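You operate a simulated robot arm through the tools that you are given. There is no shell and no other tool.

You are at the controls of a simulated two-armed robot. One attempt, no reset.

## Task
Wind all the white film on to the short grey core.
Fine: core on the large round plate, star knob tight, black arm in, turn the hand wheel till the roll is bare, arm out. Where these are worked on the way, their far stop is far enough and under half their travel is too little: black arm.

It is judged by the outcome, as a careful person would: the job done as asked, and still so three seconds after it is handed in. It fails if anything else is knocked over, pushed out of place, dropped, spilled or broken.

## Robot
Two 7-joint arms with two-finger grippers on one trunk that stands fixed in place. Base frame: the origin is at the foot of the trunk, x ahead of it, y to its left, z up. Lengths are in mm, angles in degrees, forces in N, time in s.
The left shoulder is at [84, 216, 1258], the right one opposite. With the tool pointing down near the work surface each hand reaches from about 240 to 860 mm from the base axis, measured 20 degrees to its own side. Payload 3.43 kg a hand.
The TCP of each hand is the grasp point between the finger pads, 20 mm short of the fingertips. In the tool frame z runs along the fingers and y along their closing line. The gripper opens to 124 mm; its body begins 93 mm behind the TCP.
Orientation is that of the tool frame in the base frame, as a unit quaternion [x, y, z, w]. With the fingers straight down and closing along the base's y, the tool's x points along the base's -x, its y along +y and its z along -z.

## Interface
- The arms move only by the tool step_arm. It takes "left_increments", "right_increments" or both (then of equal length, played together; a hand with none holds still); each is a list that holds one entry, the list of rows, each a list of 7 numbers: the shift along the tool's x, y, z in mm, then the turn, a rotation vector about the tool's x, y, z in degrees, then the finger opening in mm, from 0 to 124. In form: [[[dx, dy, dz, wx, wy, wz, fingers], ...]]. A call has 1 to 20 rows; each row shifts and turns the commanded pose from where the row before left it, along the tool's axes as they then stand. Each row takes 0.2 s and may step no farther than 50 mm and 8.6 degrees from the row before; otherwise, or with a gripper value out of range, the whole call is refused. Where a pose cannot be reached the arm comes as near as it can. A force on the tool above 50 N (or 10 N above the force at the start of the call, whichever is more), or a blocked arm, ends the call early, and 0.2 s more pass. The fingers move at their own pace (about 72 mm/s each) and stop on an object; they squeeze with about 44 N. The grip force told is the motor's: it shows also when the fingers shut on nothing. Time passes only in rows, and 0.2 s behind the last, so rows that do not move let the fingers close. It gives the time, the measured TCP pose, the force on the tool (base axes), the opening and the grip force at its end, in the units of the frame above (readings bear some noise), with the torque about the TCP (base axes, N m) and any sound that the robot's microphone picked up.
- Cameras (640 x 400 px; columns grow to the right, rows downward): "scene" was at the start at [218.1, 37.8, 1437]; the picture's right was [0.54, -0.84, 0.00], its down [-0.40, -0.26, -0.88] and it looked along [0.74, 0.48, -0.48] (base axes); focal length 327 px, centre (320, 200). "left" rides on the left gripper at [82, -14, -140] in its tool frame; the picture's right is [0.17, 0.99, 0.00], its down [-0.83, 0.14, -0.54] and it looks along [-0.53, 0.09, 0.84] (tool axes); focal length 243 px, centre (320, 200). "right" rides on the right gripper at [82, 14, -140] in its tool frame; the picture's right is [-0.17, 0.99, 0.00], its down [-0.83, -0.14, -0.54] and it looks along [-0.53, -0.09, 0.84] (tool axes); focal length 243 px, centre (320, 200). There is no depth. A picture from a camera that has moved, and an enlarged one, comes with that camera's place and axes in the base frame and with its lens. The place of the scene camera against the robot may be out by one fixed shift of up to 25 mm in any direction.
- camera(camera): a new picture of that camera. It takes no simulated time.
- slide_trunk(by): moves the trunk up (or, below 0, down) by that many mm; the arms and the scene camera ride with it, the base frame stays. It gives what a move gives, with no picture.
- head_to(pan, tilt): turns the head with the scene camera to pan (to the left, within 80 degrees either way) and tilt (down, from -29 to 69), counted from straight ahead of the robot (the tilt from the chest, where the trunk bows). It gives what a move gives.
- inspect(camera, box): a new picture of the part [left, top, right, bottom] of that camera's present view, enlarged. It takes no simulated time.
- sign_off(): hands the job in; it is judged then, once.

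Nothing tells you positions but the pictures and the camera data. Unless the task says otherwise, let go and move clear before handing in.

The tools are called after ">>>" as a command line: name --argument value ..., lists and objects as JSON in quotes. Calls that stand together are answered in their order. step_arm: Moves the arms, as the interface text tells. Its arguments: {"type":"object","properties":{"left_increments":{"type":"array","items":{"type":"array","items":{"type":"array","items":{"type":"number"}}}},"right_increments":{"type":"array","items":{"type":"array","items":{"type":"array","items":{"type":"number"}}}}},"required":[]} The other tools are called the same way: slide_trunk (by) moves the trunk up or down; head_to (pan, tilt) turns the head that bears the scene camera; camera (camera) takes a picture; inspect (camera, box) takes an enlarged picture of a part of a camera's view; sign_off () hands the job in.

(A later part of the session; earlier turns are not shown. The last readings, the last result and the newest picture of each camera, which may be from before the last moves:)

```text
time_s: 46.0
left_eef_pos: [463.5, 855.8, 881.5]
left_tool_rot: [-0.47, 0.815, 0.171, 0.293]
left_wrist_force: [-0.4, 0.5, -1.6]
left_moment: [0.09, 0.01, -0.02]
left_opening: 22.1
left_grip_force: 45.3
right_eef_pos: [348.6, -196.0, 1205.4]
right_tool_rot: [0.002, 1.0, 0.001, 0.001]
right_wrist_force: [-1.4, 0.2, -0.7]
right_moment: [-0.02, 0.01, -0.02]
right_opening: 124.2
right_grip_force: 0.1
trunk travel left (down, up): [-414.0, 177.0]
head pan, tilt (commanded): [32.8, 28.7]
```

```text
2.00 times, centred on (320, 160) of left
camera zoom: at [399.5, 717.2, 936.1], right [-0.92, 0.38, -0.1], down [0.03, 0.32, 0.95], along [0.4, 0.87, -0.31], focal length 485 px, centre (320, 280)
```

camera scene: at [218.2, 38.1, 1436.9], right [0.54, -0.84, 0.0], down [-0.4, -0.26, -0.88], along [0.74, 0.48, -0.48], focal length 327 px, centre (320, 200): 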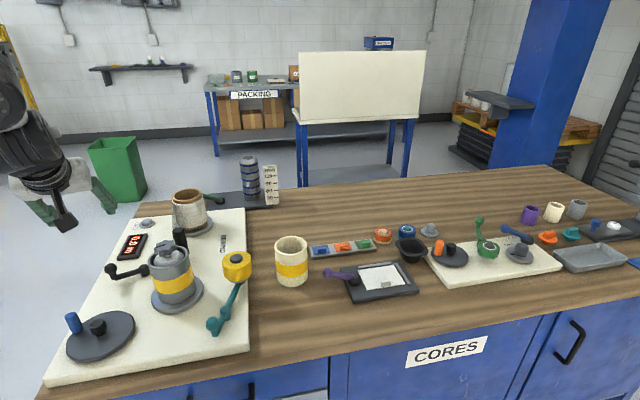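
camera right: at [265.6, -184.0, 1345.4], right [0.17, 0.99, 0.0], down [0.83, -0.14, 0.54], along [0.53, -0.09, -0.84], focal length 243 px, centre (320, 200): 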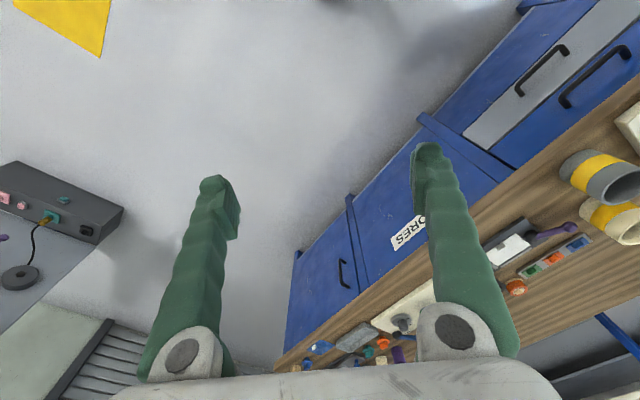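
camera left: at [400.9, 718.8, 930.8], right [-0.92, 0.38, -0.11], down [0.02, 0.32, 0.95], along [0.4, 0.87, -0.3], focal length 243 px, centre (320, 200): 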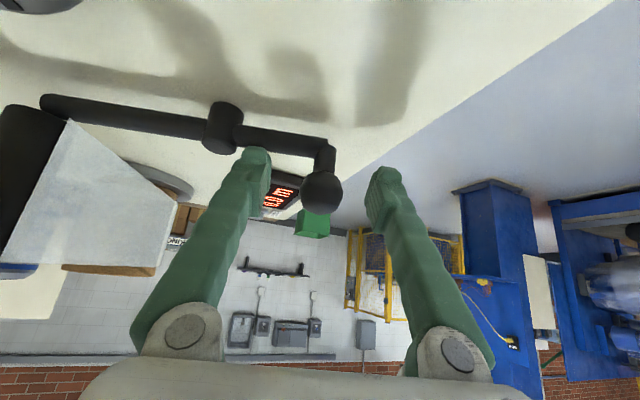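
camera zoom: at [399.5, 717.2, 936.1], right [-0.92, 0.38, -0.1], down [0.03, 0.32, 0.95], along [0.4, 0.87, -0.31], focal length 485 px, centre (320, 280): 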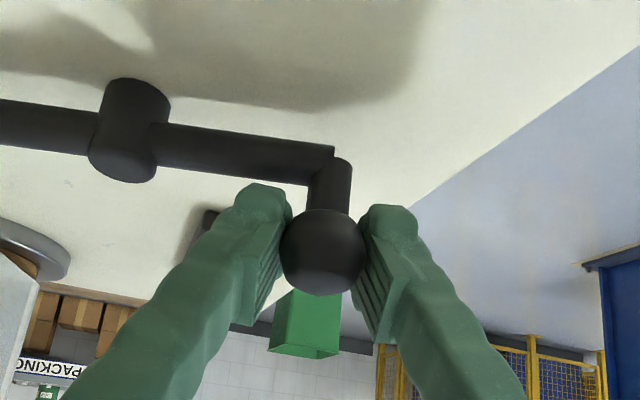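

The ball is gripped. I'll swing it along its arc about the pivot in small steps, starting with about 18°.

>>> step_arm --left_increments '[[[-5.21, -1.16, 4.35, 0, 0, 0, 10], [-5.35, -1.87, 4.47, 0, 0, 0, 10], [-5.2, -2.55, 4.35, 0, 0, 0, 10], [0, 0, 0, 0, 0, 0, 10]]]'

>>> camera --camera "left"

>>> inspect --camera "scene" --box '[80, 180, 240, 320]'

```text
time_s: 47.0
left_eef_pos: [475.5, 875.1, 881.2]
left_tool_rot: [-0.47, 0.814, 0.173, 0.294]
left_wrist_force: [-18.7, 9.9, -3.8]
left_moment: [-0.02, 0.34, -0.52]
left_opening: 20.9
left_grip_force: 45.5
right_eef_pos: [348.3, -194.5, 1207.4]
right_tool_rot: [0.002, 1.0, 0.001, 0.001]
right_wrist_force: [0.5, -0.1, -0.4]
right_moment: [0.02, 0.02, -0.01]
right_opening: 123.7
right_grip_force: 0.1
trunk travel left (down, up): [-414.0, 177.0]
head pan, tilt (commanded): [32.8, 28.7]
```

```text
taken
camera left: at [412.1, 734.7, 935.2], right [-0.92, 0.38, -0.1], down [0.03, 0.32, 0.95], along [0.39, 0.87, -0.31], focal length 243 px, centre (320, 200)
```

left: 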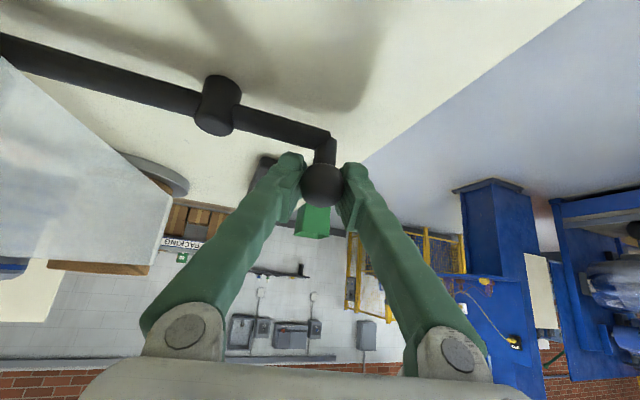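

```text
2.86 times, centred on (160, 250) of scene
camera zoom: at [216.1, 39.6, 1437.2], right [0.54, -0.84, 0.0], down [-0.4, -0.26, -0.88], along [0.74, 0.48, -0.48], focal length 933 px, centre (777, 57)
```

zoom: 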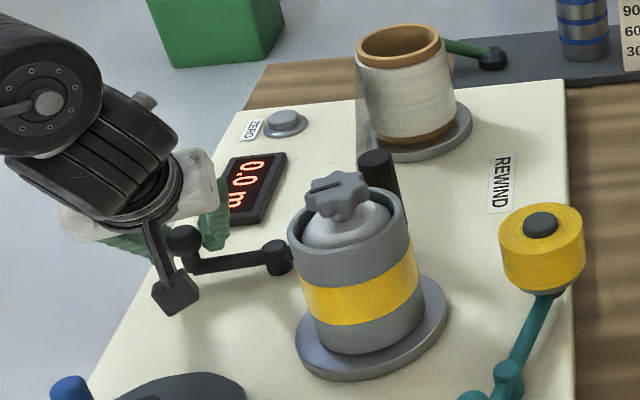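

The arm is swinging freely, but the hand is pulled about 5 mm radially, so my assumed pivot is a little off. I'll correct the path to follow the measured arc and continue two more steps.

>>> step_arm --left_increments '[[[-7.14, 3.07, 5.98, 0, 0, 0, 10], [-5.27, -2.5, 4.4, 0, 0, 0, 10], [0, 0, 0, 0, 0, 0, 10]]]'

>>> camera --camera "left"

>>> inspect --camera "scene" --box '[80, 180, 240, 320]'

```text
time_s: 47.8
left_eef_pos: [486.8, 886.2, 880.9]
left_tool_rot: [-0.471, 0.814, 0.17, 0.293]
left_wrist_force: [-7.3, 1.5, -7.4]
left_moment: [-0.29, 0.06, -0.4]
left_opening: 20.2
left_grip_force: 44.9
right_eef_pos: [348.1, -194.9, 1207.1]
right_tool_rot: [0.002, 1.0, 0.002, 0.001]
right_wrist_force: [1.2, 0.2, -0.7]
right_moment: [0.01, -0.02, 0.01]
right_opening: 124.0
right_grip_force: 0.1
trunk travel left (down, up): [-414.0, 177.0]
head pan, tilt (commanded): [32.8, 28.7]
```

```text
taken
camera left: at [422.9, 746.6, 935.3], right [-0.92, 0.38, -0.11], down [0.03, 0.33, 0.95], along [0.4, 0.86, -0.31], focal length 243 px, centre (320, 200)
```

left: 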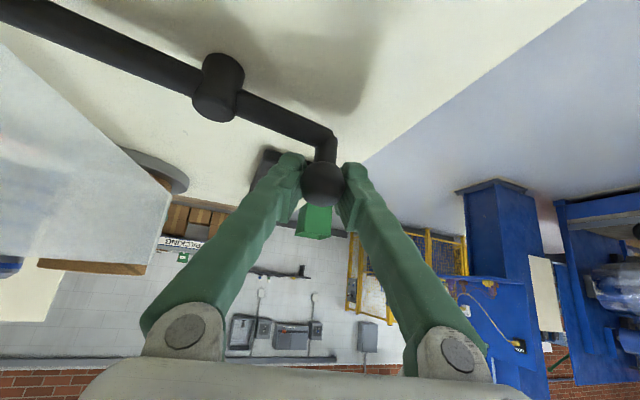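

```text
2.86 times, centred on (160, 250) of scene
camera zoom: at [217.9, 39.0, 1436.9], right [0.54, -0.84, 0.0], down [-0.4, -0.26, -0.88], along [0.74, 0.48, -0.48], focal length 933 px, centre (777, 57)
```

zoom: 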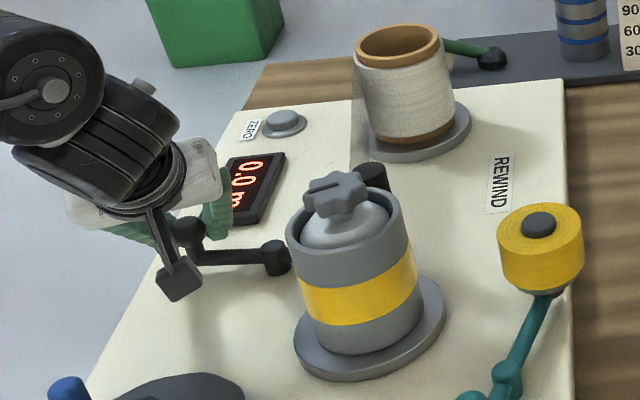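

The arm has swung about 29° so far with little resistance. I'll continue in small steps until the roller meets the core.

>>> step_arm --left_increments '[[[-3.7, -2.5, 4.3, 0, 0, 0, 10], [-4.1, -3.04, 3.4, 0, 0, 0, 10], [0, 0, 0, 0, 0, 0, 10]]]'

>>> camera --camera "left"

>>> inspect --camera "scene" --box '[80, 180, 240, 320]'

```text
time_s: 48.6
left_eef_pos: [497.7, 893.0, 879.6]
left_tool_rot: [-0.47, 0.815, 0.17, 0.293]
left_wrist_force: [-4.7, 1.9, -7.1]
left_moment: [-0.03, -0.03, -0.32]
left_opening: 19.3
left_grip_force: 44.9
right_eef_pos: [348.8, -195.0, 1205.4]
right_tool_rot: [0.003, 1.0, 0.001, 0.001]
right_wrist_force: [-0.2, 0.5, 0.5]
right_moment: [0.05, -0.02, 0.03]
right_opening: 124.0
right_grip_force: 0.1
trunk travel left (down, up): [-414.0, 177.0]
head pan, tilt (commanded): [32.8, 28.7]
```

```text
taken
camera left: at [433.1, 753.9, 934.7], right [-0.92, 0.38, -0.11], down [0.03, 0.32, 0.95], along [0.4, 0.87, -0.31], focal length 243 px, centre (320, 200)
```

left: 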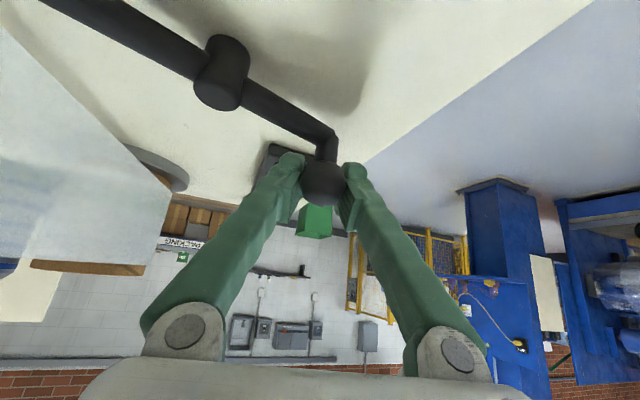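

```text
2.86 times, centred on (160, 250) of scene
camera zoom: at [218.0, 38.9, 1436.9], right [0.54, -0.84, 0.0], down [-0.4, -0.26, -0.88], along [0.74, 0.48, -0.48], focal length 933 px, centre (777, 57)
```

zoom: 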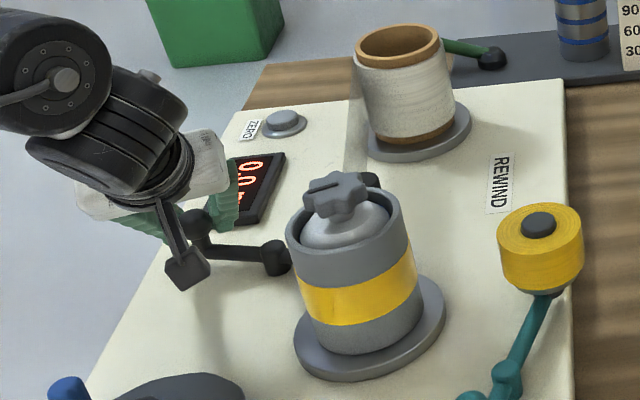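

>>> step_arm --left_increments '[[[-3.4, -3.46, 3.8, 0, 0, 0, 10], [-3.65, -3.84, 3.05, 0, 0, 0, 10], [0, 0, 0, 0, 0, 0, 10]]]'

>>> camera --camera "left"

>>> inspect --camera "scene" --box '[80, 180, 240, 320]'

```text
time_s: 49.4
left_eef_pos: [500.6, 900.0, 878.9]
left_tool_rot: [-0.47, 0.815, 0.174, 0.29]
left_wrist_force: [-37.1, 2.7, -8.6]
left_moment: [0.04, -0.03, -0.48]
left_opening: 16.8
left_grip_force: 45.1
right_eef_pos: [346.0, -193.6, 1207.5]
right_tool_rot: [0.002, 1.0, 0.001, 0.003]
right_wrist_force: [-0.1, 0.7, 0.0]
right_moment: [0.01, 0.02, 0.01]
right_opening: 124.1
right_grip_force: 0.1
trunk travel left (down, up): [-414.0, 177.0]
head pan, tilt (commanded): [32.8, 28.7]
```

```text
taken
camera left: at [438.3, 760.1, 933.4], right [-0.92, 0.38, -0.1], down [0.03, 0.32, 0.95], along [0.39, 0.87, -0.31], focal length 243 px, centre (320, 200)
```

left: 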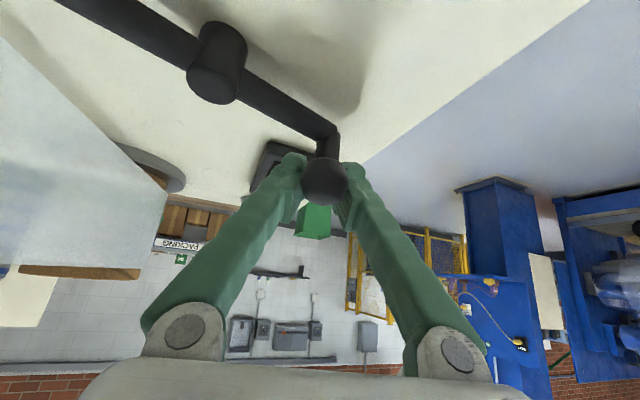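

```text
2.86 times, centred on (160, 250) of scene
camera zoom: at [214.1, 39.5, 1437.4], right [0.54, -0.84, 0.0], down [-0.4, -0.26, -0.88], along [0.74, 0.48, -0.48], focal length 933 px, centre (777, 57)
```

zoom: 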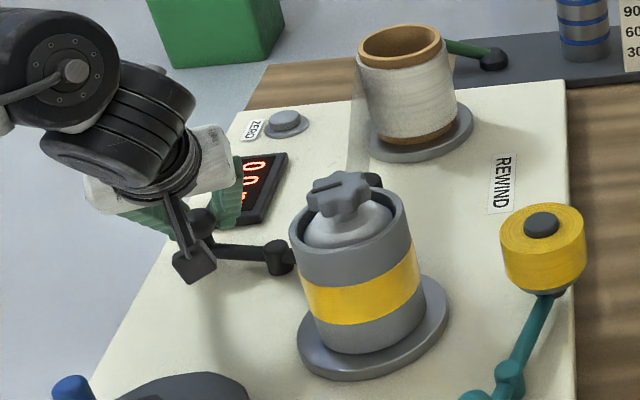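

The force jumped to 37 N, so the arm has come up against its stop or the core. I'll relax the push, open the fingers and back away to see where the roller ended up.

>>> step_arm --left_increments '[[[2.3, 5.2, -1.9, 0, 0, 0, 10], [0, 0, 0, 0, 0, 0, 10], [0, 0, 0, 0, 0, 0, 40], [0, 0, 0, 0, 0, 0, 60], [0, 0, 0, 0, 0, 0, 60], [0, 0, -10, 0, 0, 0, 60], [0, 0, -30, 0, 0, 0, 60], [0, 0, -40, 0, 0, 0, 60], [0, 0, -40, 0, 0, 0, 60], [0, 0, 0, 0, 0, 0, 60]]]'

>>> camera --camera "left"

>>> camera --camera "scene"

```text
time_s: 51.6
left_eef_pos: [463.1, 832.9, 970.9]
left_tool_rot: [-0.47, 0.815, 0.171, 0.293]
left_wrist_force: [0.0, -0.5, 0.3]
left_moment: [-0.05, -0.02, -0.01]
left_opening: 60.2
left_grip_force: 0.1
right_eef_pos: [348.7, -193.3, 1206.3]
right_tool_rot: [0.002, 1.0, 0.0, 0.001]
right_wrist_force: [-0.9, -0.2, 0.7]
right_moment: [-0.04, -0.02, 0.01]
right_opening: 124.0
right_grip_force: 0.0
trunk travel left (down, up): [-414.0, 177.0]
head pan, tilt (commanded): [32.8, 28.7]
```

```text
taken
camera left: at [399.2, 691.9, 1026.1], right [-0.92, 0.38, -0.1], down [0.03, 0.32, 0.95], along [0.39, 0.87, -0.31], focal length 243 px, centre (320, 200)
```

left: 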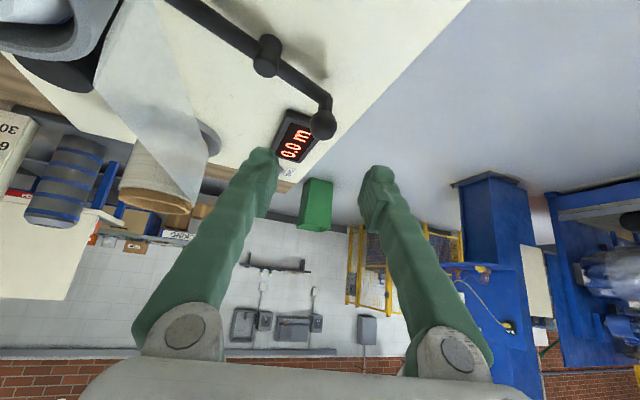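

```text
taken
camera scene: at [218.6, 38.7, 1436.8], right [0.54, -0.84, 0.0], down [-0.4, -0.26, -0.88], along [0.74, 0.48, -0.48], focal length 327 px, centre (320, 200)
```

scene: 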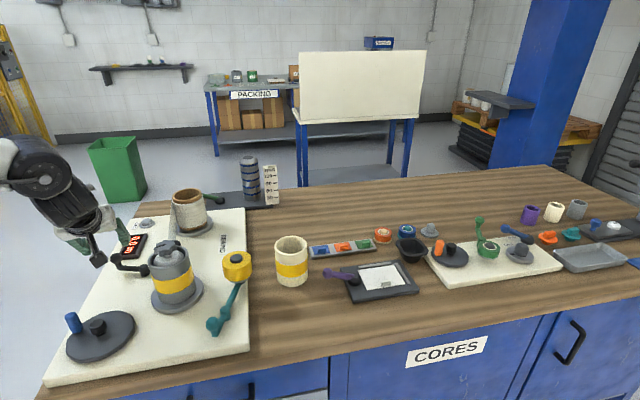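

The arm stayed in when I released it, and the roller is near the core. I'll retract, untilt, and look from above at the roller, film and core.

>>> step_arm --left_increments '[[[0, 0, -45, 0, 0, 0, 60], [0, 0, -45, 0, 0, 0, 60], [0, 0, -45, 0, 0, 0, 60], [0, 0, 0, 0, 8, 0, 80], [0, 0, 0, 0, 8, 0, 80], [0, 0, 0, 0, 8, 0, 80], [0, 0, 0, 0, 8, 0, 80], [0, 0, 0, 0, 8, 0, 80], [0, 0, 0, 0, 0, 7.5, 80], [0, 0, 0, 0, 0, 7.5, 80], [0, 0, 0, 0, 0, 7.5, 80], [0, 0, 0, 0, 0, 7.5, 80], [0, 0, 0, 0, 0, 7.5, 80], [0, 0, 0, 0, 0, 7.5, 80], [0, 0, 0, 0, 0, 7.5, 80], [0, 0, 0, 0, 0, 7.5, 80], [0, 0, 0, 0, 0, 0, 80]]]'

>>> camera --camera "left"

```text
time_s: 55.2
left_eef_pos: [419.2, 756.2, 1075.3]
left_tool_rot: [0.001, 1.0, -0.002, -0.002]
left_wrist_force: [0.7, 0.0, 0.3]
left_moment: [0.01, -0.02, 0.01]
left_opening: 80.3
left_grip_force: 0.0
right_eef_pos: [349.9, -195.4, 1206.8]
right_tool_rot: [0.001, 1.0, 0.0, 0.001]
right_wrist_force: [0.4, -0.2, 0.4]
right_moment: [0.01, 0.02, 0.0]
right_opening: 123.9
right_grip_force: 0.1
trunk travel left (down, up): [-414.0, 177.0]
head pan, tilt (commanded): [32.8, 28.7]
```

```text
taken
camera left: at [338.9, 742.1, 1215.7], right [-0.16, 0.99, 0.0], down [0.83, 0.14, 0.54], along [0.53, 0.09, -0.84], focal length 243 px, centre (320, 200)
```

left: 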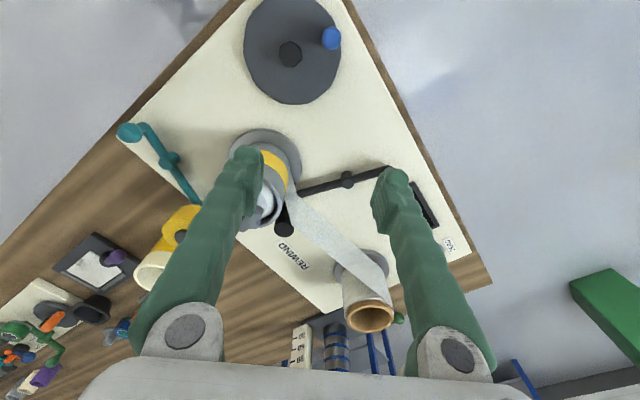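

>>> inspect --camera "left" --box '[230, 110, 430, 340]'

>>> inspect --camera "left" --box '[220, 0, 360, 110]'

>>> inspect --camera "scene" --box '[90, 170, 230, 320]'

```text
1.74 times, centred on (330, 225) of left
camera zoom: at [338.9, 742.1, 1215.7], right [-0.16, 0.99, 0.0], down [0.83, 0.14, 0.54], along [0.53, 0.09, -0.84], focal length 422 px, centre (303, 156)
```

zoom: 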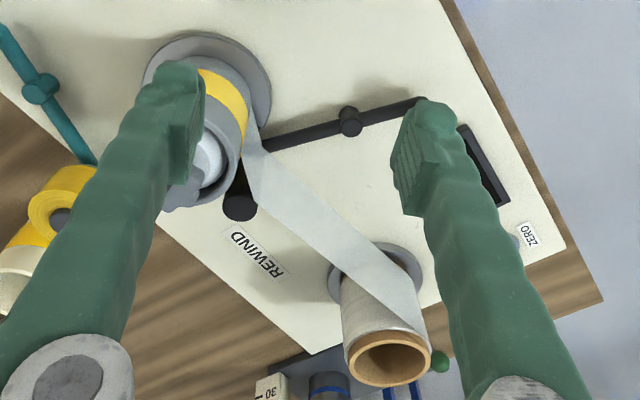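

```text
3.64 times, centred on (290, 55) of left
camera zoom: at [338.9, 742.1, 1215.7], right [-0.16, 0.99, 0.0], down [0.83, 0.14, 0.54], along [0.53, 0.09, -0.84], focal length 882 px, centre (429, 727)
```

zoom: 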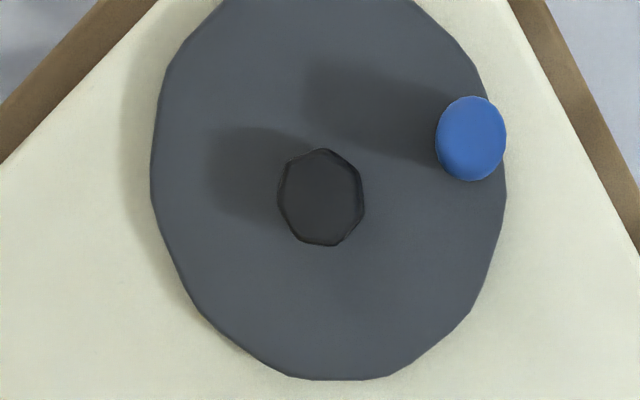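

```text
2.67 times, centred on (160, 245) of scene
camera zoom: at [218.1, 37.9, 1437.0], right [0.54, -0.84, 0.0], down [-0.4, -0.26, -0.88], along [0.74, 0.48, -0.48], focal length 871 px, centre (747, 80)
```

zoom: 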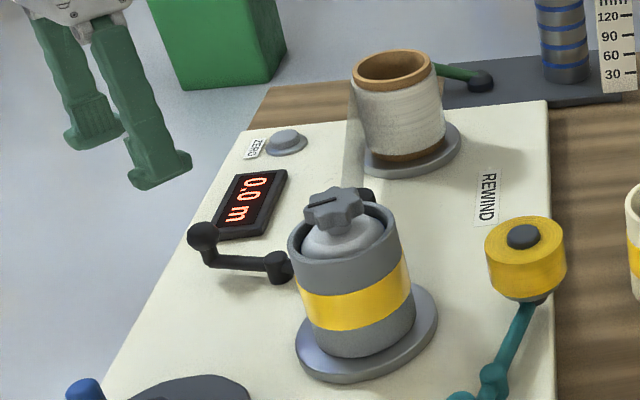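

The film now runs from the roll to the core. Before touching the wheel I want to see which side of the core the film lies on, since that sets the winding direction. I'll move the camera for a closer view.

>>> step_arm --left_increments '[[[-30, -35, 0, 0, 0, 0, 124], [-30, -35, 0, 0, 0, 0, 124], [-30, -35, 0, 0, 0, 0, 124], [0, 0, 0, 0, 0, 0, 124]]]'

>>> camera --camera "left"

>>> inspect --camera "left" --box '[270, 60, 430, 200]'

```text
time_s: 56.2
left_eef_pos: [508.8, 650.9, 1075.8]
left_tool_rot: [0.0, 1.0, -0.002, -0.002]
left_wrist_force: [-0.3, -0.2, 0.7]
left_moment: [-0.03, -0.03, 0.0]
left_opening: 123.7
left_grip_force: 0.1
right_eef_pos: [349.2, -195.1, 1206.2]
right_tool_rot: [0.001, 1.0, 0.001, 0.002]
right_wrist_force: [-0.6, 0.7, -0.5]
right_moment: [-0.01, -0.03, 0.01]
right_opening: 124.3
right_grip_force: 0.0
trunk travel left (down, up): [-414.0, 177.0]
head pan, tilt (commanded): [32.8, 28.7]
```

```text
taken
camera left: at [428.3, 635.9, 1215.3], right [-0.17, 0.99, 0.0], down [0.83, 0.14, 0.54], along [0.53, 0.09, -0.84], focal length 243 px, centre (320, 200)
```

left: 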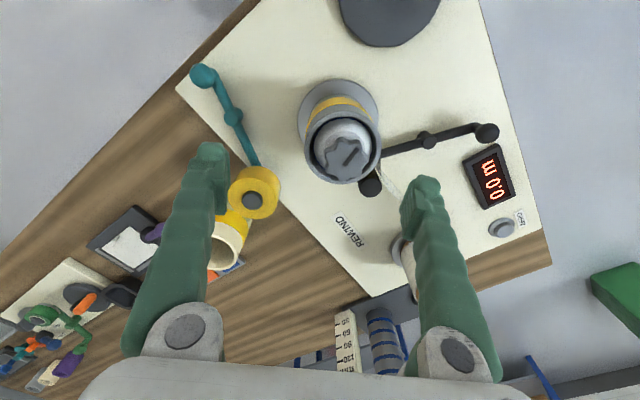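

```text
2.86 times, centred on (350, 130) of left
camera zoom: at [428.3, 635.9, 1215.3], right [-0.17, 0.99, 0.0], down [0.83, 0.14, 0.54], along [0.53, 0.09, -0.84], focal length 693 px, centre (234, 400)
```

zoom: 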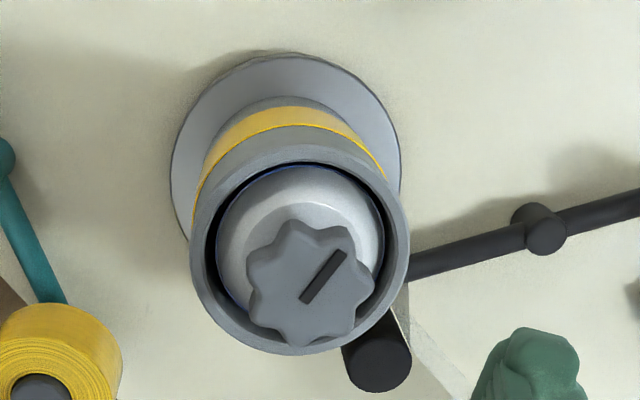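

The film seems to lie on the +y side of the core and roller. I'll shift toward the wheel and zoom in on where the film meets the core.

>>> step_arm --left_increments '[[[30, 37, 0, 0, 0, 0, 124], [30, 37, 0, 0, 0, 0, 124], [30, 37, 0, 0, 0, 0, 124], [0, 0, 0, 0, 0, 0, 124]]]'

>>> inspect --camera "left" --box '[230, 130, 350, 250]'

>>> inspect --camera "left" --box '[270, 170, 410, 340]'

```text
time_s: 57.2
left_eef_pos: [419.1, 760.3, 1076.1]
left_tool_rot: [0.0, 1.0, -0.003, -0.002]
left_wrist_force: [-0.9, 0.1, 0.7]
left_moment: [0.02, 0.03, 0.01]
left_opening: 124.0
left_grip_force: 0.1
right_eef_pos: [349.5, -195.3, 1207.0]
right_tool_rot: [0.002, 1.0, 0.001, 0.002]
right_wrist_force: [-0.6, -0.2, -0.3]
right_moment: [-0.01, 0.01, 0.01]
right_opening: 124.1
right_grip_force: 0.0
trunk travel left (down, up): [-414.0, 177.0]
head pan, tilt (commanded): [32.8, 28.7]
```

```text
3.33 times, centred on (290, 190) of left
camera zoom: at [336.8, 747.1, 1216.2], right [-0.17, 0.99, 0.0], down [0.83, 0.14, 0.53], along [0.53, 0.09, -0.85], focal length 809 px, centre (420, 233)
```

zoom: 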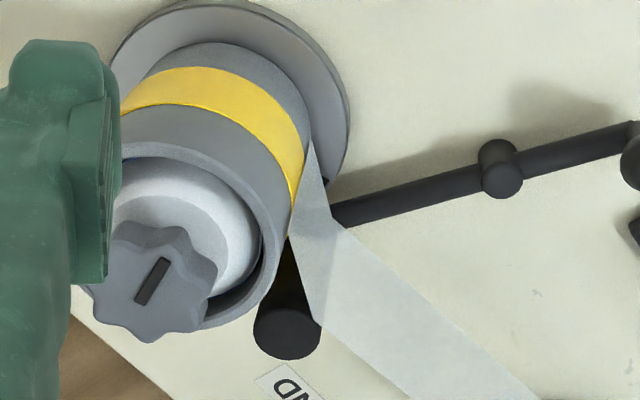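

```text
2.35 times, centred on (340, 255) of left
camera zoom: at [336.8, 747.1, 1216.2], right [-0.17, 0.99, 0.0], down [0.83, 0.14, 0.53], along [0.53, 0.09, -0.85], focal length 571 px, centre (273, 71)
```

zoom: 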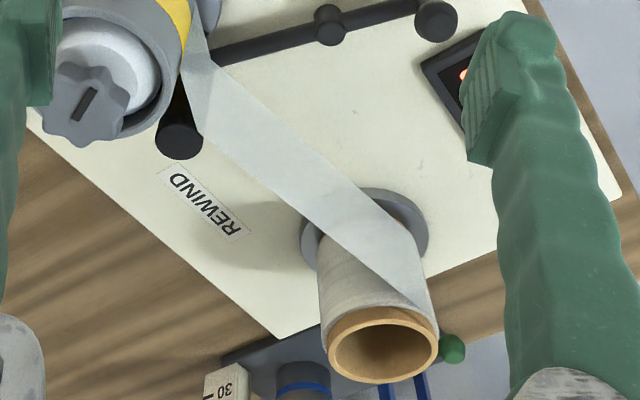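

The film leaves the roll's +y side, bends round the roller and lies against the core's +y side. So the core must turn counter-clockwise as seen from above, and the wheel turns the same way as the spindle. I'll hover over the wheel's blue handle to measure it.

>>> step_arm --left_increments '[[[30, -3, 30, 0, 0, 0, 80], [30, -3, 30, 0, 0, 0, 80], [28, -3, 30, 0, 0, 0, 80], [0, 0, 0, 0, 0, 0, 80]]]'

>>> camera --camera "left"

>>> inspect --camera "left" --box '[200, 80, 440, 260]'

>>> inspect --camera "scene" --box '[40, 210, 200, 370]'

```text
time_s: 58.2
left_eef_pos: [331.0, 752.9, 985.7]
left_tool_rot: [0.0, 1.0, -0.003, -0.003]
left_wrist_force: [-0.2, 0.3, 0.3]
left_moment: [-0.01, 0.01, 0.01]
left_opening: 80.3
left_grip_force: 0.0
right_eef_pos: [350.1, -196.0, 1205.6]
right_tool_rot: [0.002, 1.0, 0.0, 0.002]
right_wrist_force: [-0.1, 0.1, -0.3]
right_moment: [-0.01, 0.03, 0.0]
right_opening: 124.0
right_grip_force: 0.1
trunk travel left (down, up): [-414.0, 177.0]
head pan, tilt (commanded): [32.8, 28.7]
```

```text
taken
camera left: at [250.0, 738.7, 1125.0], right [-0.17, 0.99, 0.0], down [0.83, 0.14, 0.53], along [0.53, 0.09, -0.84], focal length 243 px, centre (320, 200)
```

left: 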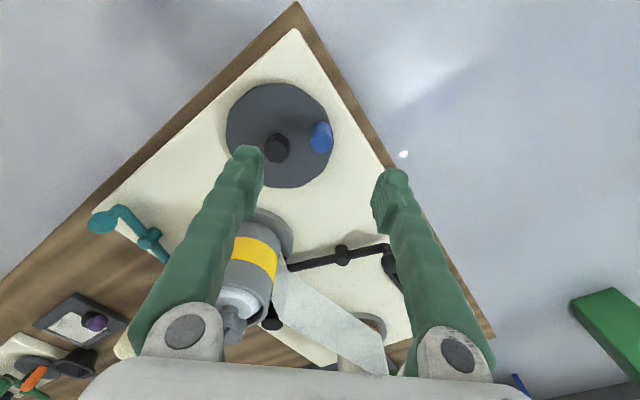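

```text
2.22 times, centred on (320, 170) of left
camera zoom: at [250.0, 738.7, 1125.0], right [-0.17, 0.99, 0.0], down [0.83, 0.14, 0.53], along [0.53, 0.09, -0.84], focal length 539 px, centre (320, 267)
```

zoom: 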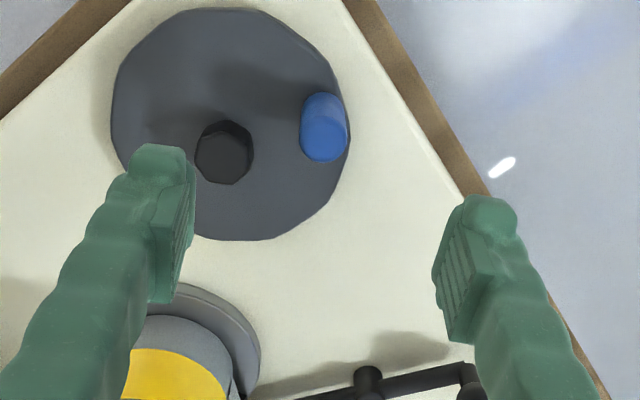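

```text
2.50 times, centred on (120, 290) of scene
camera zoom: at [218.4, 38.1, 1436.9], right [0.54, -0.84, 0.0], down [-0.4, -0.26, -0.88], along [0.74, 0.48, -0.48], focal length 817 px, centre (820, -25)
```

zoom: 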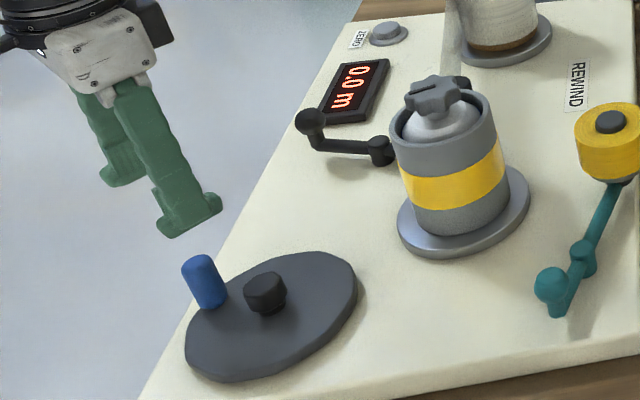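

The handle top is at about (331, 755, 893) and the wheel centre at about (355, 708), so the crank radius is about 53 mm. I'll lower over the handle with the fingers 46 mm apart and keep the tips above the hub.

>>> step_arm --left_increments '[[[0, 2, 20, 0, 0, 0, 46], [0, 0, 30, 0, 0, 0, 46], [0, 0, 25, 0, 0, 0, 46], [0, 0, 0, 0, 0, 0, 46]]]'

>>> inspect --camera "left" --box '[200, 80, 440, 260]'

>>> inspect --camera "scene" --box '[40, 210, 200, 370]'

```text
time_s: 59.2
left_eef_pos: [331.7, 753.4, 910.0]
left_tool_rot: [0.001, 1.0, -0.001, -0.002]
left_wrist_force: [0.8, 0.5, -0.5]
left_moment: [0.01, -0.02, -0.06]
left_opening: 46.1
left_grip_force: 0.1
right_eef_pos: [349.3, -195.5, 1206.2]
right_tool_rot: [0.002, 1.0, 0.001, 0.002]
right_wrist_force: [0.2, -0.5, -0.3]
right_moment: [-0.02, 0.01, 0.0]
right_opening: 123.9
right_grip_force: 0.2
trunk travel left (down, up): [-414.0, 177.0]
head pan, tilt (commanded): [32.8, 28.7]
```

```text
2.22 times, centred on (320, 170) of left
camera zoom: at [250.2, 740.1, 1050.3], right [-0.17, 0.99, 0.0], down [0.83, 0.14, 0.54], along [0.53, 0.09, -0.84], focal length 539 px, centre (320, 267)
```

zoom: 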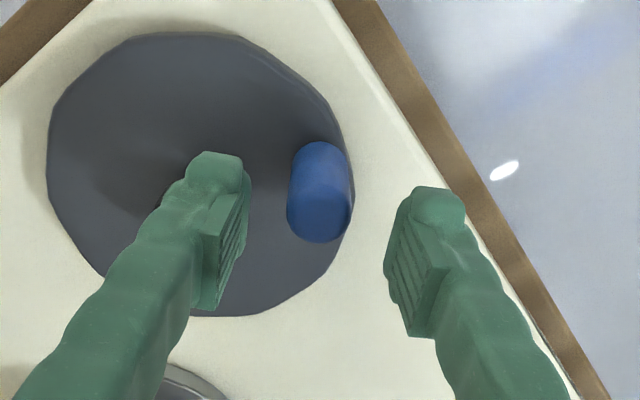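

```text
2.50 times, centred on (120, 290) of scene
camera zoom: at [217.9, 37.6, 1437.0], right [0.54, -0.84, 0.0], down [-0.4, -0.26, -0.88], along [0.74, 0.48, -0.48], focal length 817 px, centre (820, -25)
```

zoom: 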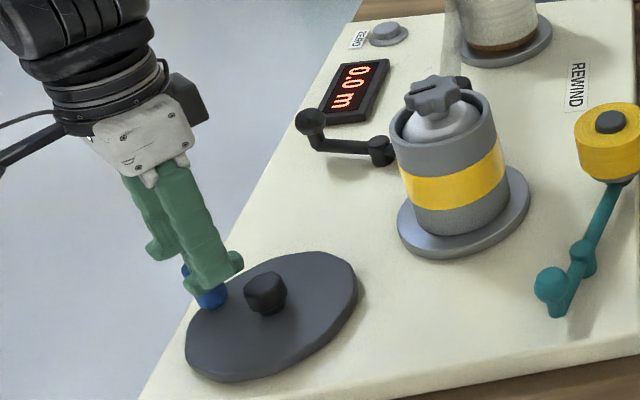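

The handle is centred sideways and about 3 mm nearer than the hand. I'll correct that, lower to z = 884 and grip it.

>>> step_arm --left_increments '[[[2.5, 0, 13, 0, 0, 0, 46], [0, 0, 13, 0, 0, 0, 46], [0, 0, 0, 0, 0, 0, 46], [0, 0, 0, 0, 0, 0, 5], [0, 0, 0, 0, 0, 0, 5], [0, 0, 0, 0, 0, 0, 5]]]'

>>> inspect --camera "left" --box '[200, 80, 440, 260]'

>>> inspect --camera "scene" --box '[40, 210, 200, 370]'

```text
time_s: 60.6
left_eef_pos: [330.7, 753.2, 884.7]
left_tool_rot: [0.0, 1.0, -0.002, -0.003]
left_wrist_force: [-0.6, -6.3, -2.6]
left_moment: [-0.13, -0.17, -0.01]
left_opening: 20.6
left_grip_force: 45.2
right_eef_pos: [349.3, -195.3, 1206.6]
right_tool_rot: [0.002, 1.0, 0.0, 0.002]
right_wrist_force: [-0.1, 0.8, 0.0]
right_moment: [-0.03, -0.02, -0.03]
right_opening: 124.0
right_grip_force: 0.0
trunk travel left (down, up): [-414.0, 177.0]
head pan, tilt (commanded): [32.8, 28.7]
```

```text
2.22 times, centred on (320, 170) of left
camera zoom: at [248.1, 739.8, 1024.1], right [-0.17, 0.99, 0.0], down [0.83, 0.14, 0.53], along [0.53, 0.09, -0.85], focal length 539 px, centre (320, 267)
```

zoom: 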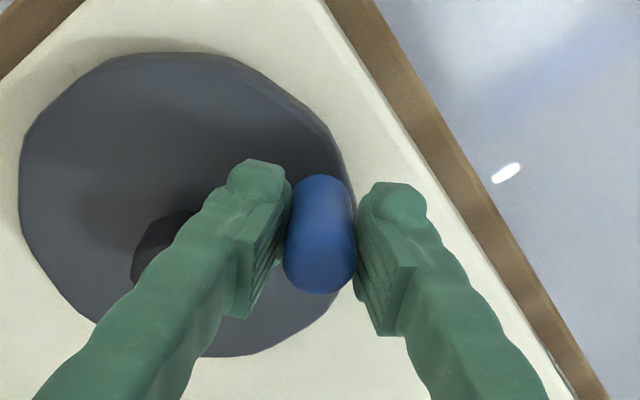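

```text
2.50 times, centred on (120, 290) of scene
camera zoom: at [218.2, 37.4, 1436.9], right [0.54, -0.84, 0.0], down [-0.4, -0.26, -0.88], along [0.74, 0.48, -0.48], focal length 817 px, centre (820, -25)
```

zoom: 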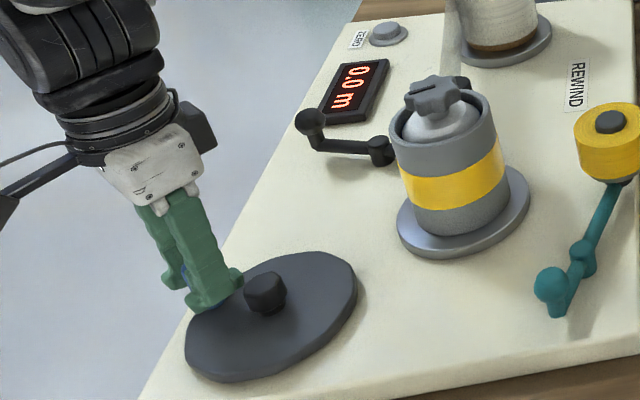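

The handle is gripped. I'll turn the wheel counter-clockwise by about 48° slowly, then check the counter and the film.

>>> step_arm --left_increments '[[[8.9, -6.39, 0, 0, 0, 0, 5], [7.37, -8.1, 0, 0, 0, 0, 5], [5.53, -9.46, 0, 0, 0, 0, 5], [3.44, -10.4, 0, 0, 0, 0, 5], [0, 0, 0, 0, 0, 0, 5]]]'

>>> camera --camera "left"

>>> inspect --camera "scene" --box '[50, 180, 250, 370]'

```text
time_s: 61.8
left_eef_pos: [302.7, 719.2, 883.8]
left_tool_rot: [0.0, 1.0, -0.002, -0.004]
left_wrist_force: [-2.5, -0.5, -3.3]
left_moment: [0.0, 0.01, 0.0]
left_opening: 20.6
left_grip_force: 44.7
right_eef_pos: [349.0, -195.7, 1206.1]
right_tool_rot: [0.002, 1.0, 0.001, 0.001]
right_wrist_force: [0.6, 0.0, -0.1]
right_moment: [0.03, -0.02, 0.02]
right_opening: 124.1
right_grip_force: 0.0
trunk travel left (down, up): [-414.0, 177.0]
head pan, tilt (commanded): [32.8, 28.7]
```

```text
taken
camera left: at [221.8, 706.1, 1024.4], right [-0.17, 0.99, 0.0], down [0.83, 0.14, 0.53], along [0.53, 0.09, -0.85], focal length 243 px, centre (320, 200)
```

left: 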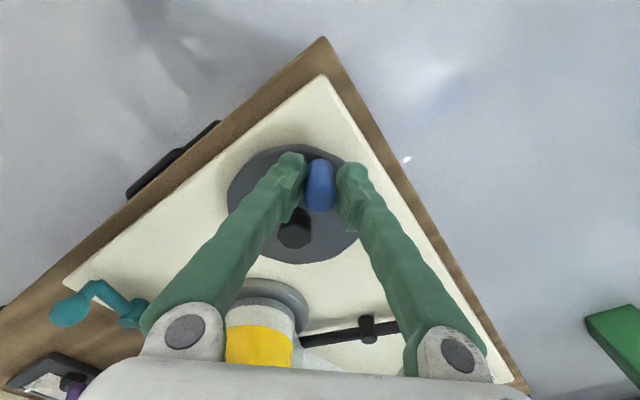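

```text
2.11 times, centred on (150, 275) of scene
camera zoom: at [218.0, 38.3, 1437.0], right [0.54, -0.84, 0.0], down [-0.4, -0.26, -0.88], along [0.74, 0.48, -0.48], focal length 688 px, centre (678, 42)
```

zoom: 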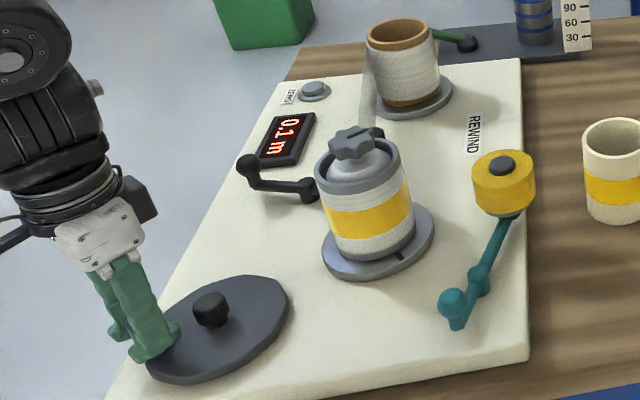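

The counter reads 0.1 m and film is going onto the core, so the direction is right. I'll do half a turn in 20° steps and check forces.

>>> step_arm --left_increments '[[[0.73, -18.19, 0, 0, 0, 0, 5], [-5.53, -17.34, 0, 0, 0, 0, 5], [-11.13, -14.4, 0, 0, 0, 0, 5], [-15.38, -9.73, 0, 0, 0, 0, 5], [-17.78, -3.88, 0, 0, 0, 0, 5], [-18.04, 2.44, 0, 0, 0, 0, 5], [-16.11, 8.46, 0, 0, 0, 0, 5], [-12.25, 13.46, 0, 0, 0, 0, 5], [-6.91, 16.84, 0, 0, 0, 0, 5]]]'

>>> inspect --camera "scene" --box '[50, 180, 250, 370]'

>>> camera --camera "left"

```text
time_s: 63.6
left_eef_pos: [388.1, 672.0, 879.2]
left_tool_rot: [-0.001, 1.0, -0.004, -0.007]
left_wrist_force: [1.9, -8.9, 16.2]
left_moment: [0.05, 1.17, -0.02]
left_opening: 20.8
left_grip_force: 44.8
right_eef_pos: [349.7, -195.4, 1206.1]
right_tool_rot: [0.001, 1.0, 0.002, 0.002]
right_wrist_force: [-0.1, -0.3, 0.5]
right_moment: [-0.08, -0.01, 0.0]
right_opening: 124.1
right_grip_force: 0.0
trunk travel left (down, up): [-414.0, 177.0]
head pan, tilt (commanded): [32.8, 28.7]
stopped in row 8 (left hand): the force on the tool passed its limit at 110 N (the readings are from after the stop); the commanded pose is now the measured one
```

```text
2.11 times, centred on (150, 275) of scene
camera zoom: at [217.9, 36.9, 1437.2], right [0.54, -0.84, 0.0], down [-0.4, -0.26, -0.88], along [0.74, 0.48, -0.48], focal length 688 px, centre (678, 42)
```

zoom: 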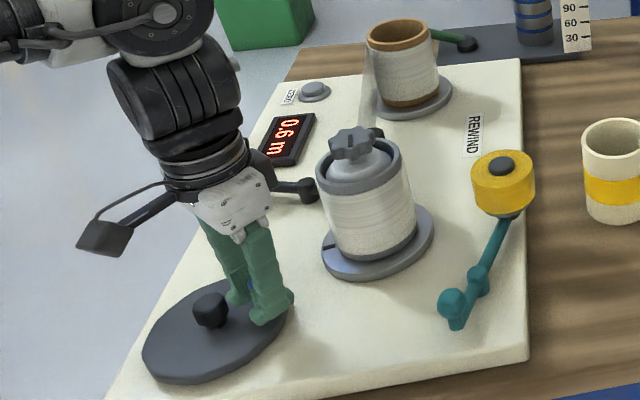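

```text
taken
camera left: at [307.3, 659.0, 1020.4], right [-0.17, 0.99, 0.0], down [0.84, 0.14, 0.53], along [0.52, 0.08, -0.85], focal length 243 px, centre (320, 200)
```

left: 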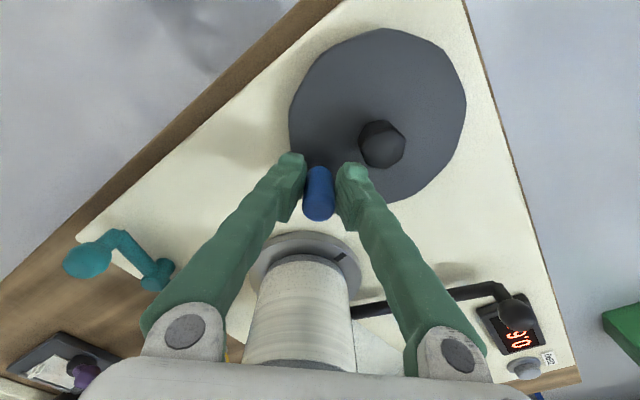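

The counter reads 0.6 m, but the move stopped on a force spike. I'll look closely for what touched before continuing.

>>> inspect --camera "left" --box '[230, 90, 430, 290]'

>>> inspect --camera "left" --box '[200, 220, 480, 400]'

>>> inspect --camera "scene" --box '[80, 230, 200, 350]'

>>> camera --camera "scene"

```text
2.00 times, centred on (330, 190) of left
camera zoom: at [307.3, 659.0, 1020.4], right [-0.17, 0.99, 0.0], down [0.84, 0.14, 0.53], along [0.52, 0.08, -0.85], focal length 485 px, centre (300, 220)
```

zoom: 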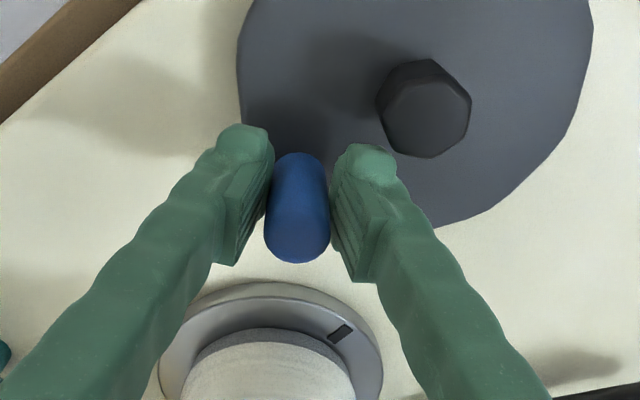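

```text
2.22 times, centred on (340, 310) of left
camera zoom: at [307.3, 659.0, 1020.4], right [-0.17, 0.99, 0.0], down [0.84, 0.14, 0.53], along [0.52, 0.08, -0.85], focal length 539 px, centre (276, -44)
```

zoom: 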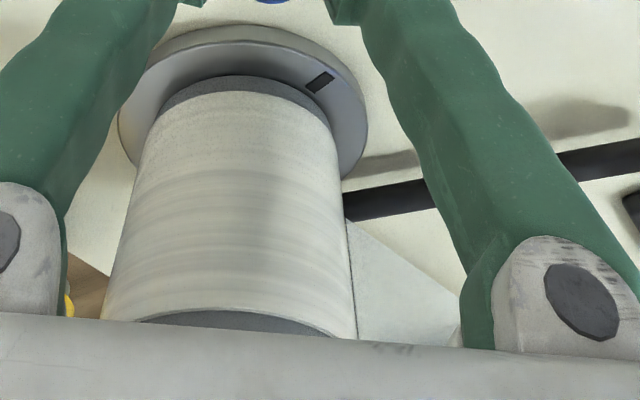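

```text
3.33 times, centred on (140, 290) of scene
camera zoom: at [217.9, 36.9, 1437.2], right [0.54, -0.84, 0.0], down [-0.4, -0.26, -0.88], along [0.74, 0.48, -0.48], focal length 1089 px, centre (920, -100)
```

zoom: 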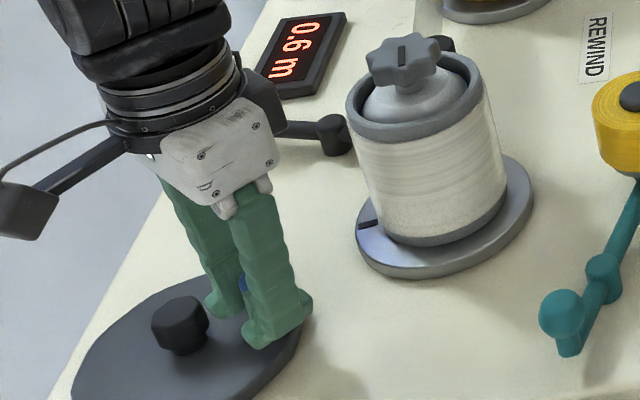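

```text
taken
camera scene: at [217.9, 36.9, 1437.2], right [0.54, -0.84, 0.0], down [-0.4, -0.26, -0.88], along [0.74, 0.48, -0.48], focal length 327 px, centre (320, 200)
```

scene: 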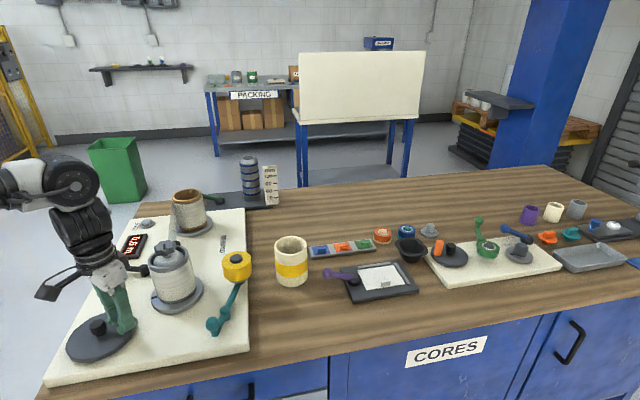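

A fingertip appears to have caught the side of the hub, with the hand at z = 879. I'll open slightly, rise 12 mm so the tips clear the hub, level the tool and re-grip. The three handle positions so far give a wheel centre of (352, 707) and a radius of 50.5.

>>> step_arm --left_increments '[[[0, 0, 0, 0, 0, 0, 34], [0, 0, 0, 0, 0, 0, 34], [0, 0, -6, -0.4, -0.7, 0, 34], [0, 0, -6, 0, 0, 0, 34], [0, 0, 0, 0, 0, 0, 34]]]'

>>> inspect --camera "left" --box '[230, 90, 430, 290]'

```text
time_s: 64.8
left_eef_pos: [387.2, 672.9, 890.7]
left_tool_rot: [-0.002, 1.0, 0.001, 0.0]
left_wrist_force: [0.1, -0.2, -0.5]
left_moment: [0.01, 0.0, -0.03]
left_opening: 34.1
left_grip_force: 0.0
right_eef_pos: [349.4, -195.4, 1205.6]
right_tool_rot: [0.001, 1.0, 0.001, 0.002]
right_wrist_force: [-0.4, 0.2, -0.6]
right_moment: [-0.03, 0.02, -0.02]
right_opening: 124.2
right_grip_force: 0.0
trunk travel left (down, up): [-414.0, 177.0]
head pan, tilt (commanded): [32.8, 28.7]
```

```text
2.00 times, centred on (330, 190) of left
camera zoom: at [305.2, 659.0, 1029.3], right [-0.17, 0.99, 0.0], down [0.83, 0.14, 0.54], along [0.53, 0.09, -0.84], focal length 485 px, centre (300, 220)
```

zoom: 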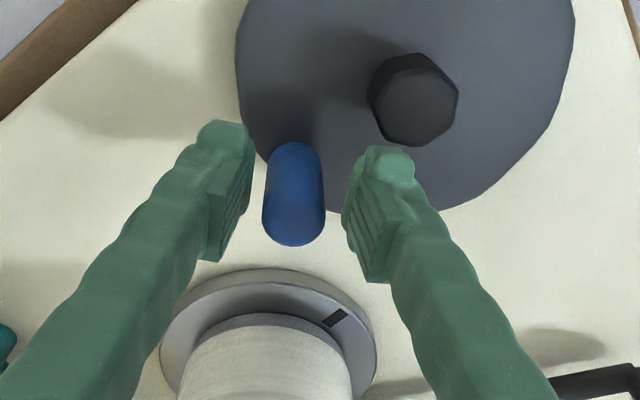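

>>> step_arm --left_increments '[[[-3, -1.5, 0, 0, 0, 0, 34], [0, 0, 0, 0, 0, 0, 5], [0, 0, 0, 0, 0, 0, 5], [0, 0, 0, 0, 0, 0, 5]]]'

>>> inspect --camera "left" --box '[230, 90, 430, 290]'

```text
time_s: 65.8
left_eef_pos: [389.3, 673.7, 890.8]
left_tool_rot: [-0.001, 1.0, 0.0, 0.0]
left_wrist_force: [-1.2, 1.0, -1.5]
left_moment: [0.06, 0.21, -0.02]
left_opening: 20.4
left_grip_force: 44.8
right_eef_pos: [348.6, -195.1, 1204.8]
right_tool_rot: [0.002, 1.0, 0.001, 0.002]
right_wrist_force: [0.7, -0.1, 0.3]
right_moment: [-0.03, 0.03, -0.01]
right_opening: 124.2
right_grip_force: 0.0
trunk travel left (down, up): [-414.0, 177.0]
head pan, tilt (commanded): [32.8, 28.7]
```

```text
2.00 times, centred on (330, 190) of left
camera zoom: at [308.0, 657.6, 1029.3], right [-0.17, 0.99, 0.0], down [0.83, 0.14, 0.54], along [0.53, 0.09, -0.84], focal length 485 px, centre (300, 220)
```

zoom: 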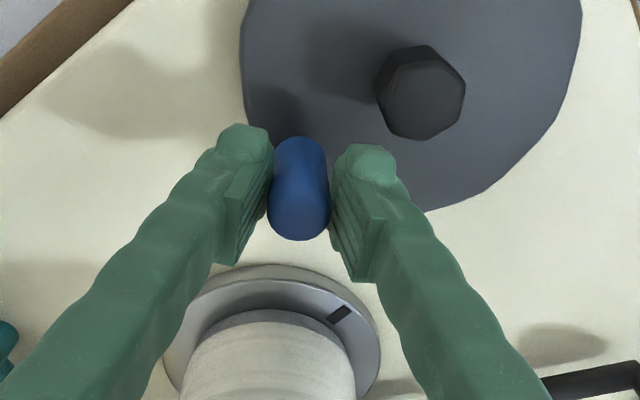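

Re-gripped with the tips clear of the hub. Continuing counter-clockwise in 15° steps.

>>> step_arm --left_increments '[[[-7.72, 10.83, 0, 0, 0, 0, 5], [-4.66, 12.46, 0, 0, 0, 0, 5], [-1.27, 13.24, 0, 0, 0, 0, 5], [2.2, 13.12, 0, 0, 0, 0, 5], [5.52, 12.1, 0, 0, 0, 0, 5], [8.46, 10.26, 0, 0, 0, 0, 5]]]'

>>> inspect --camera "scene" --box '[50, 180, 250, 370]'

>>> inspect --camera "left" --box '[200, 70, 440, 290]'

```text
time_s: 66.2
left_eef_pos: [384.7, 679.3, 878.2]
left_tool_rot: [0.0, 1.0, -0.005, -0.012]
left_wrist_force: [1.6, -7.5, 20.5]
left_moment: [0.02, -0.08, -0.1]
left_opening: 20.9
left_grip_force: 14.1
right_eef_pos: [347.9, -195.6, 1206.4]
right_tool_rot: [0.001, 1.0, 0.0, 0.001]
right_wrist_force: [-0.3, 0.8, -0.3]
right_moment: [-0.05, 0.01, -0.01]
right_opening: 124.1
right_grip_force: 0.1
trunk travel left (down, up): [-414.0, 177.0]
head pan, tilt (commanded): [32.8, 28.7]
stopped in row 2 (left hand): the force on the tool passed its limit at 91 N (the readings are from after the stop); the commanded pose is now the measured one
```

```text
2.11 times, centred on (150, 275) of scene
camera zoom: at [217.2, 37.0, 1437.1], right [0.54, -0.84, 0.0], down [-0.4, -0.26, -0.88], along [0.74, 0.48, -0.48], focal length 688 px, centre (678, 42)
```

zoom: 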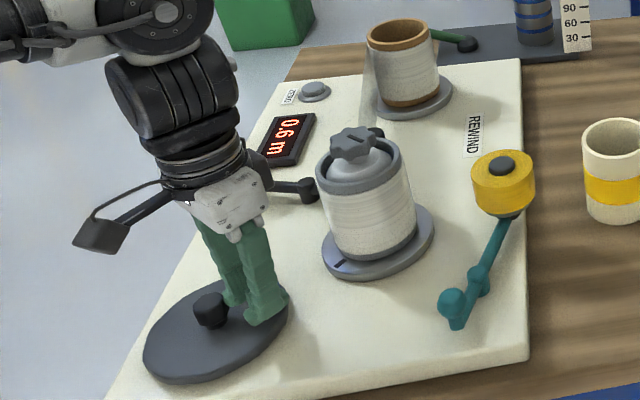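

```text
1.82 times, centred on (320, 180) of left
camera zoom: at [306.4, 666.5, 1019.2], right [-0.17, 0.99, -0.01], down [0.84, 0.15, 0.52], along [0.51, 0.08, -0.86], focal length 441 px, centre (320, 236)
```

zoom: 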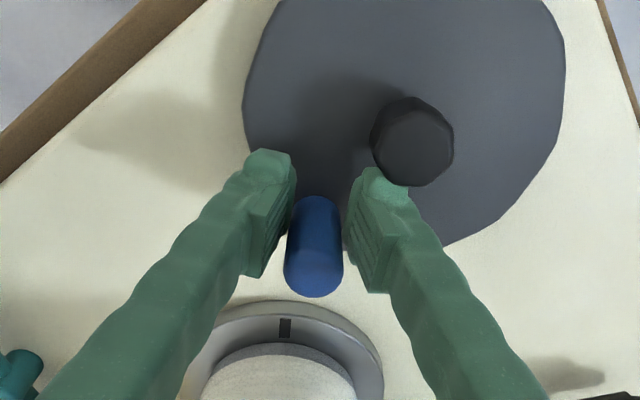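

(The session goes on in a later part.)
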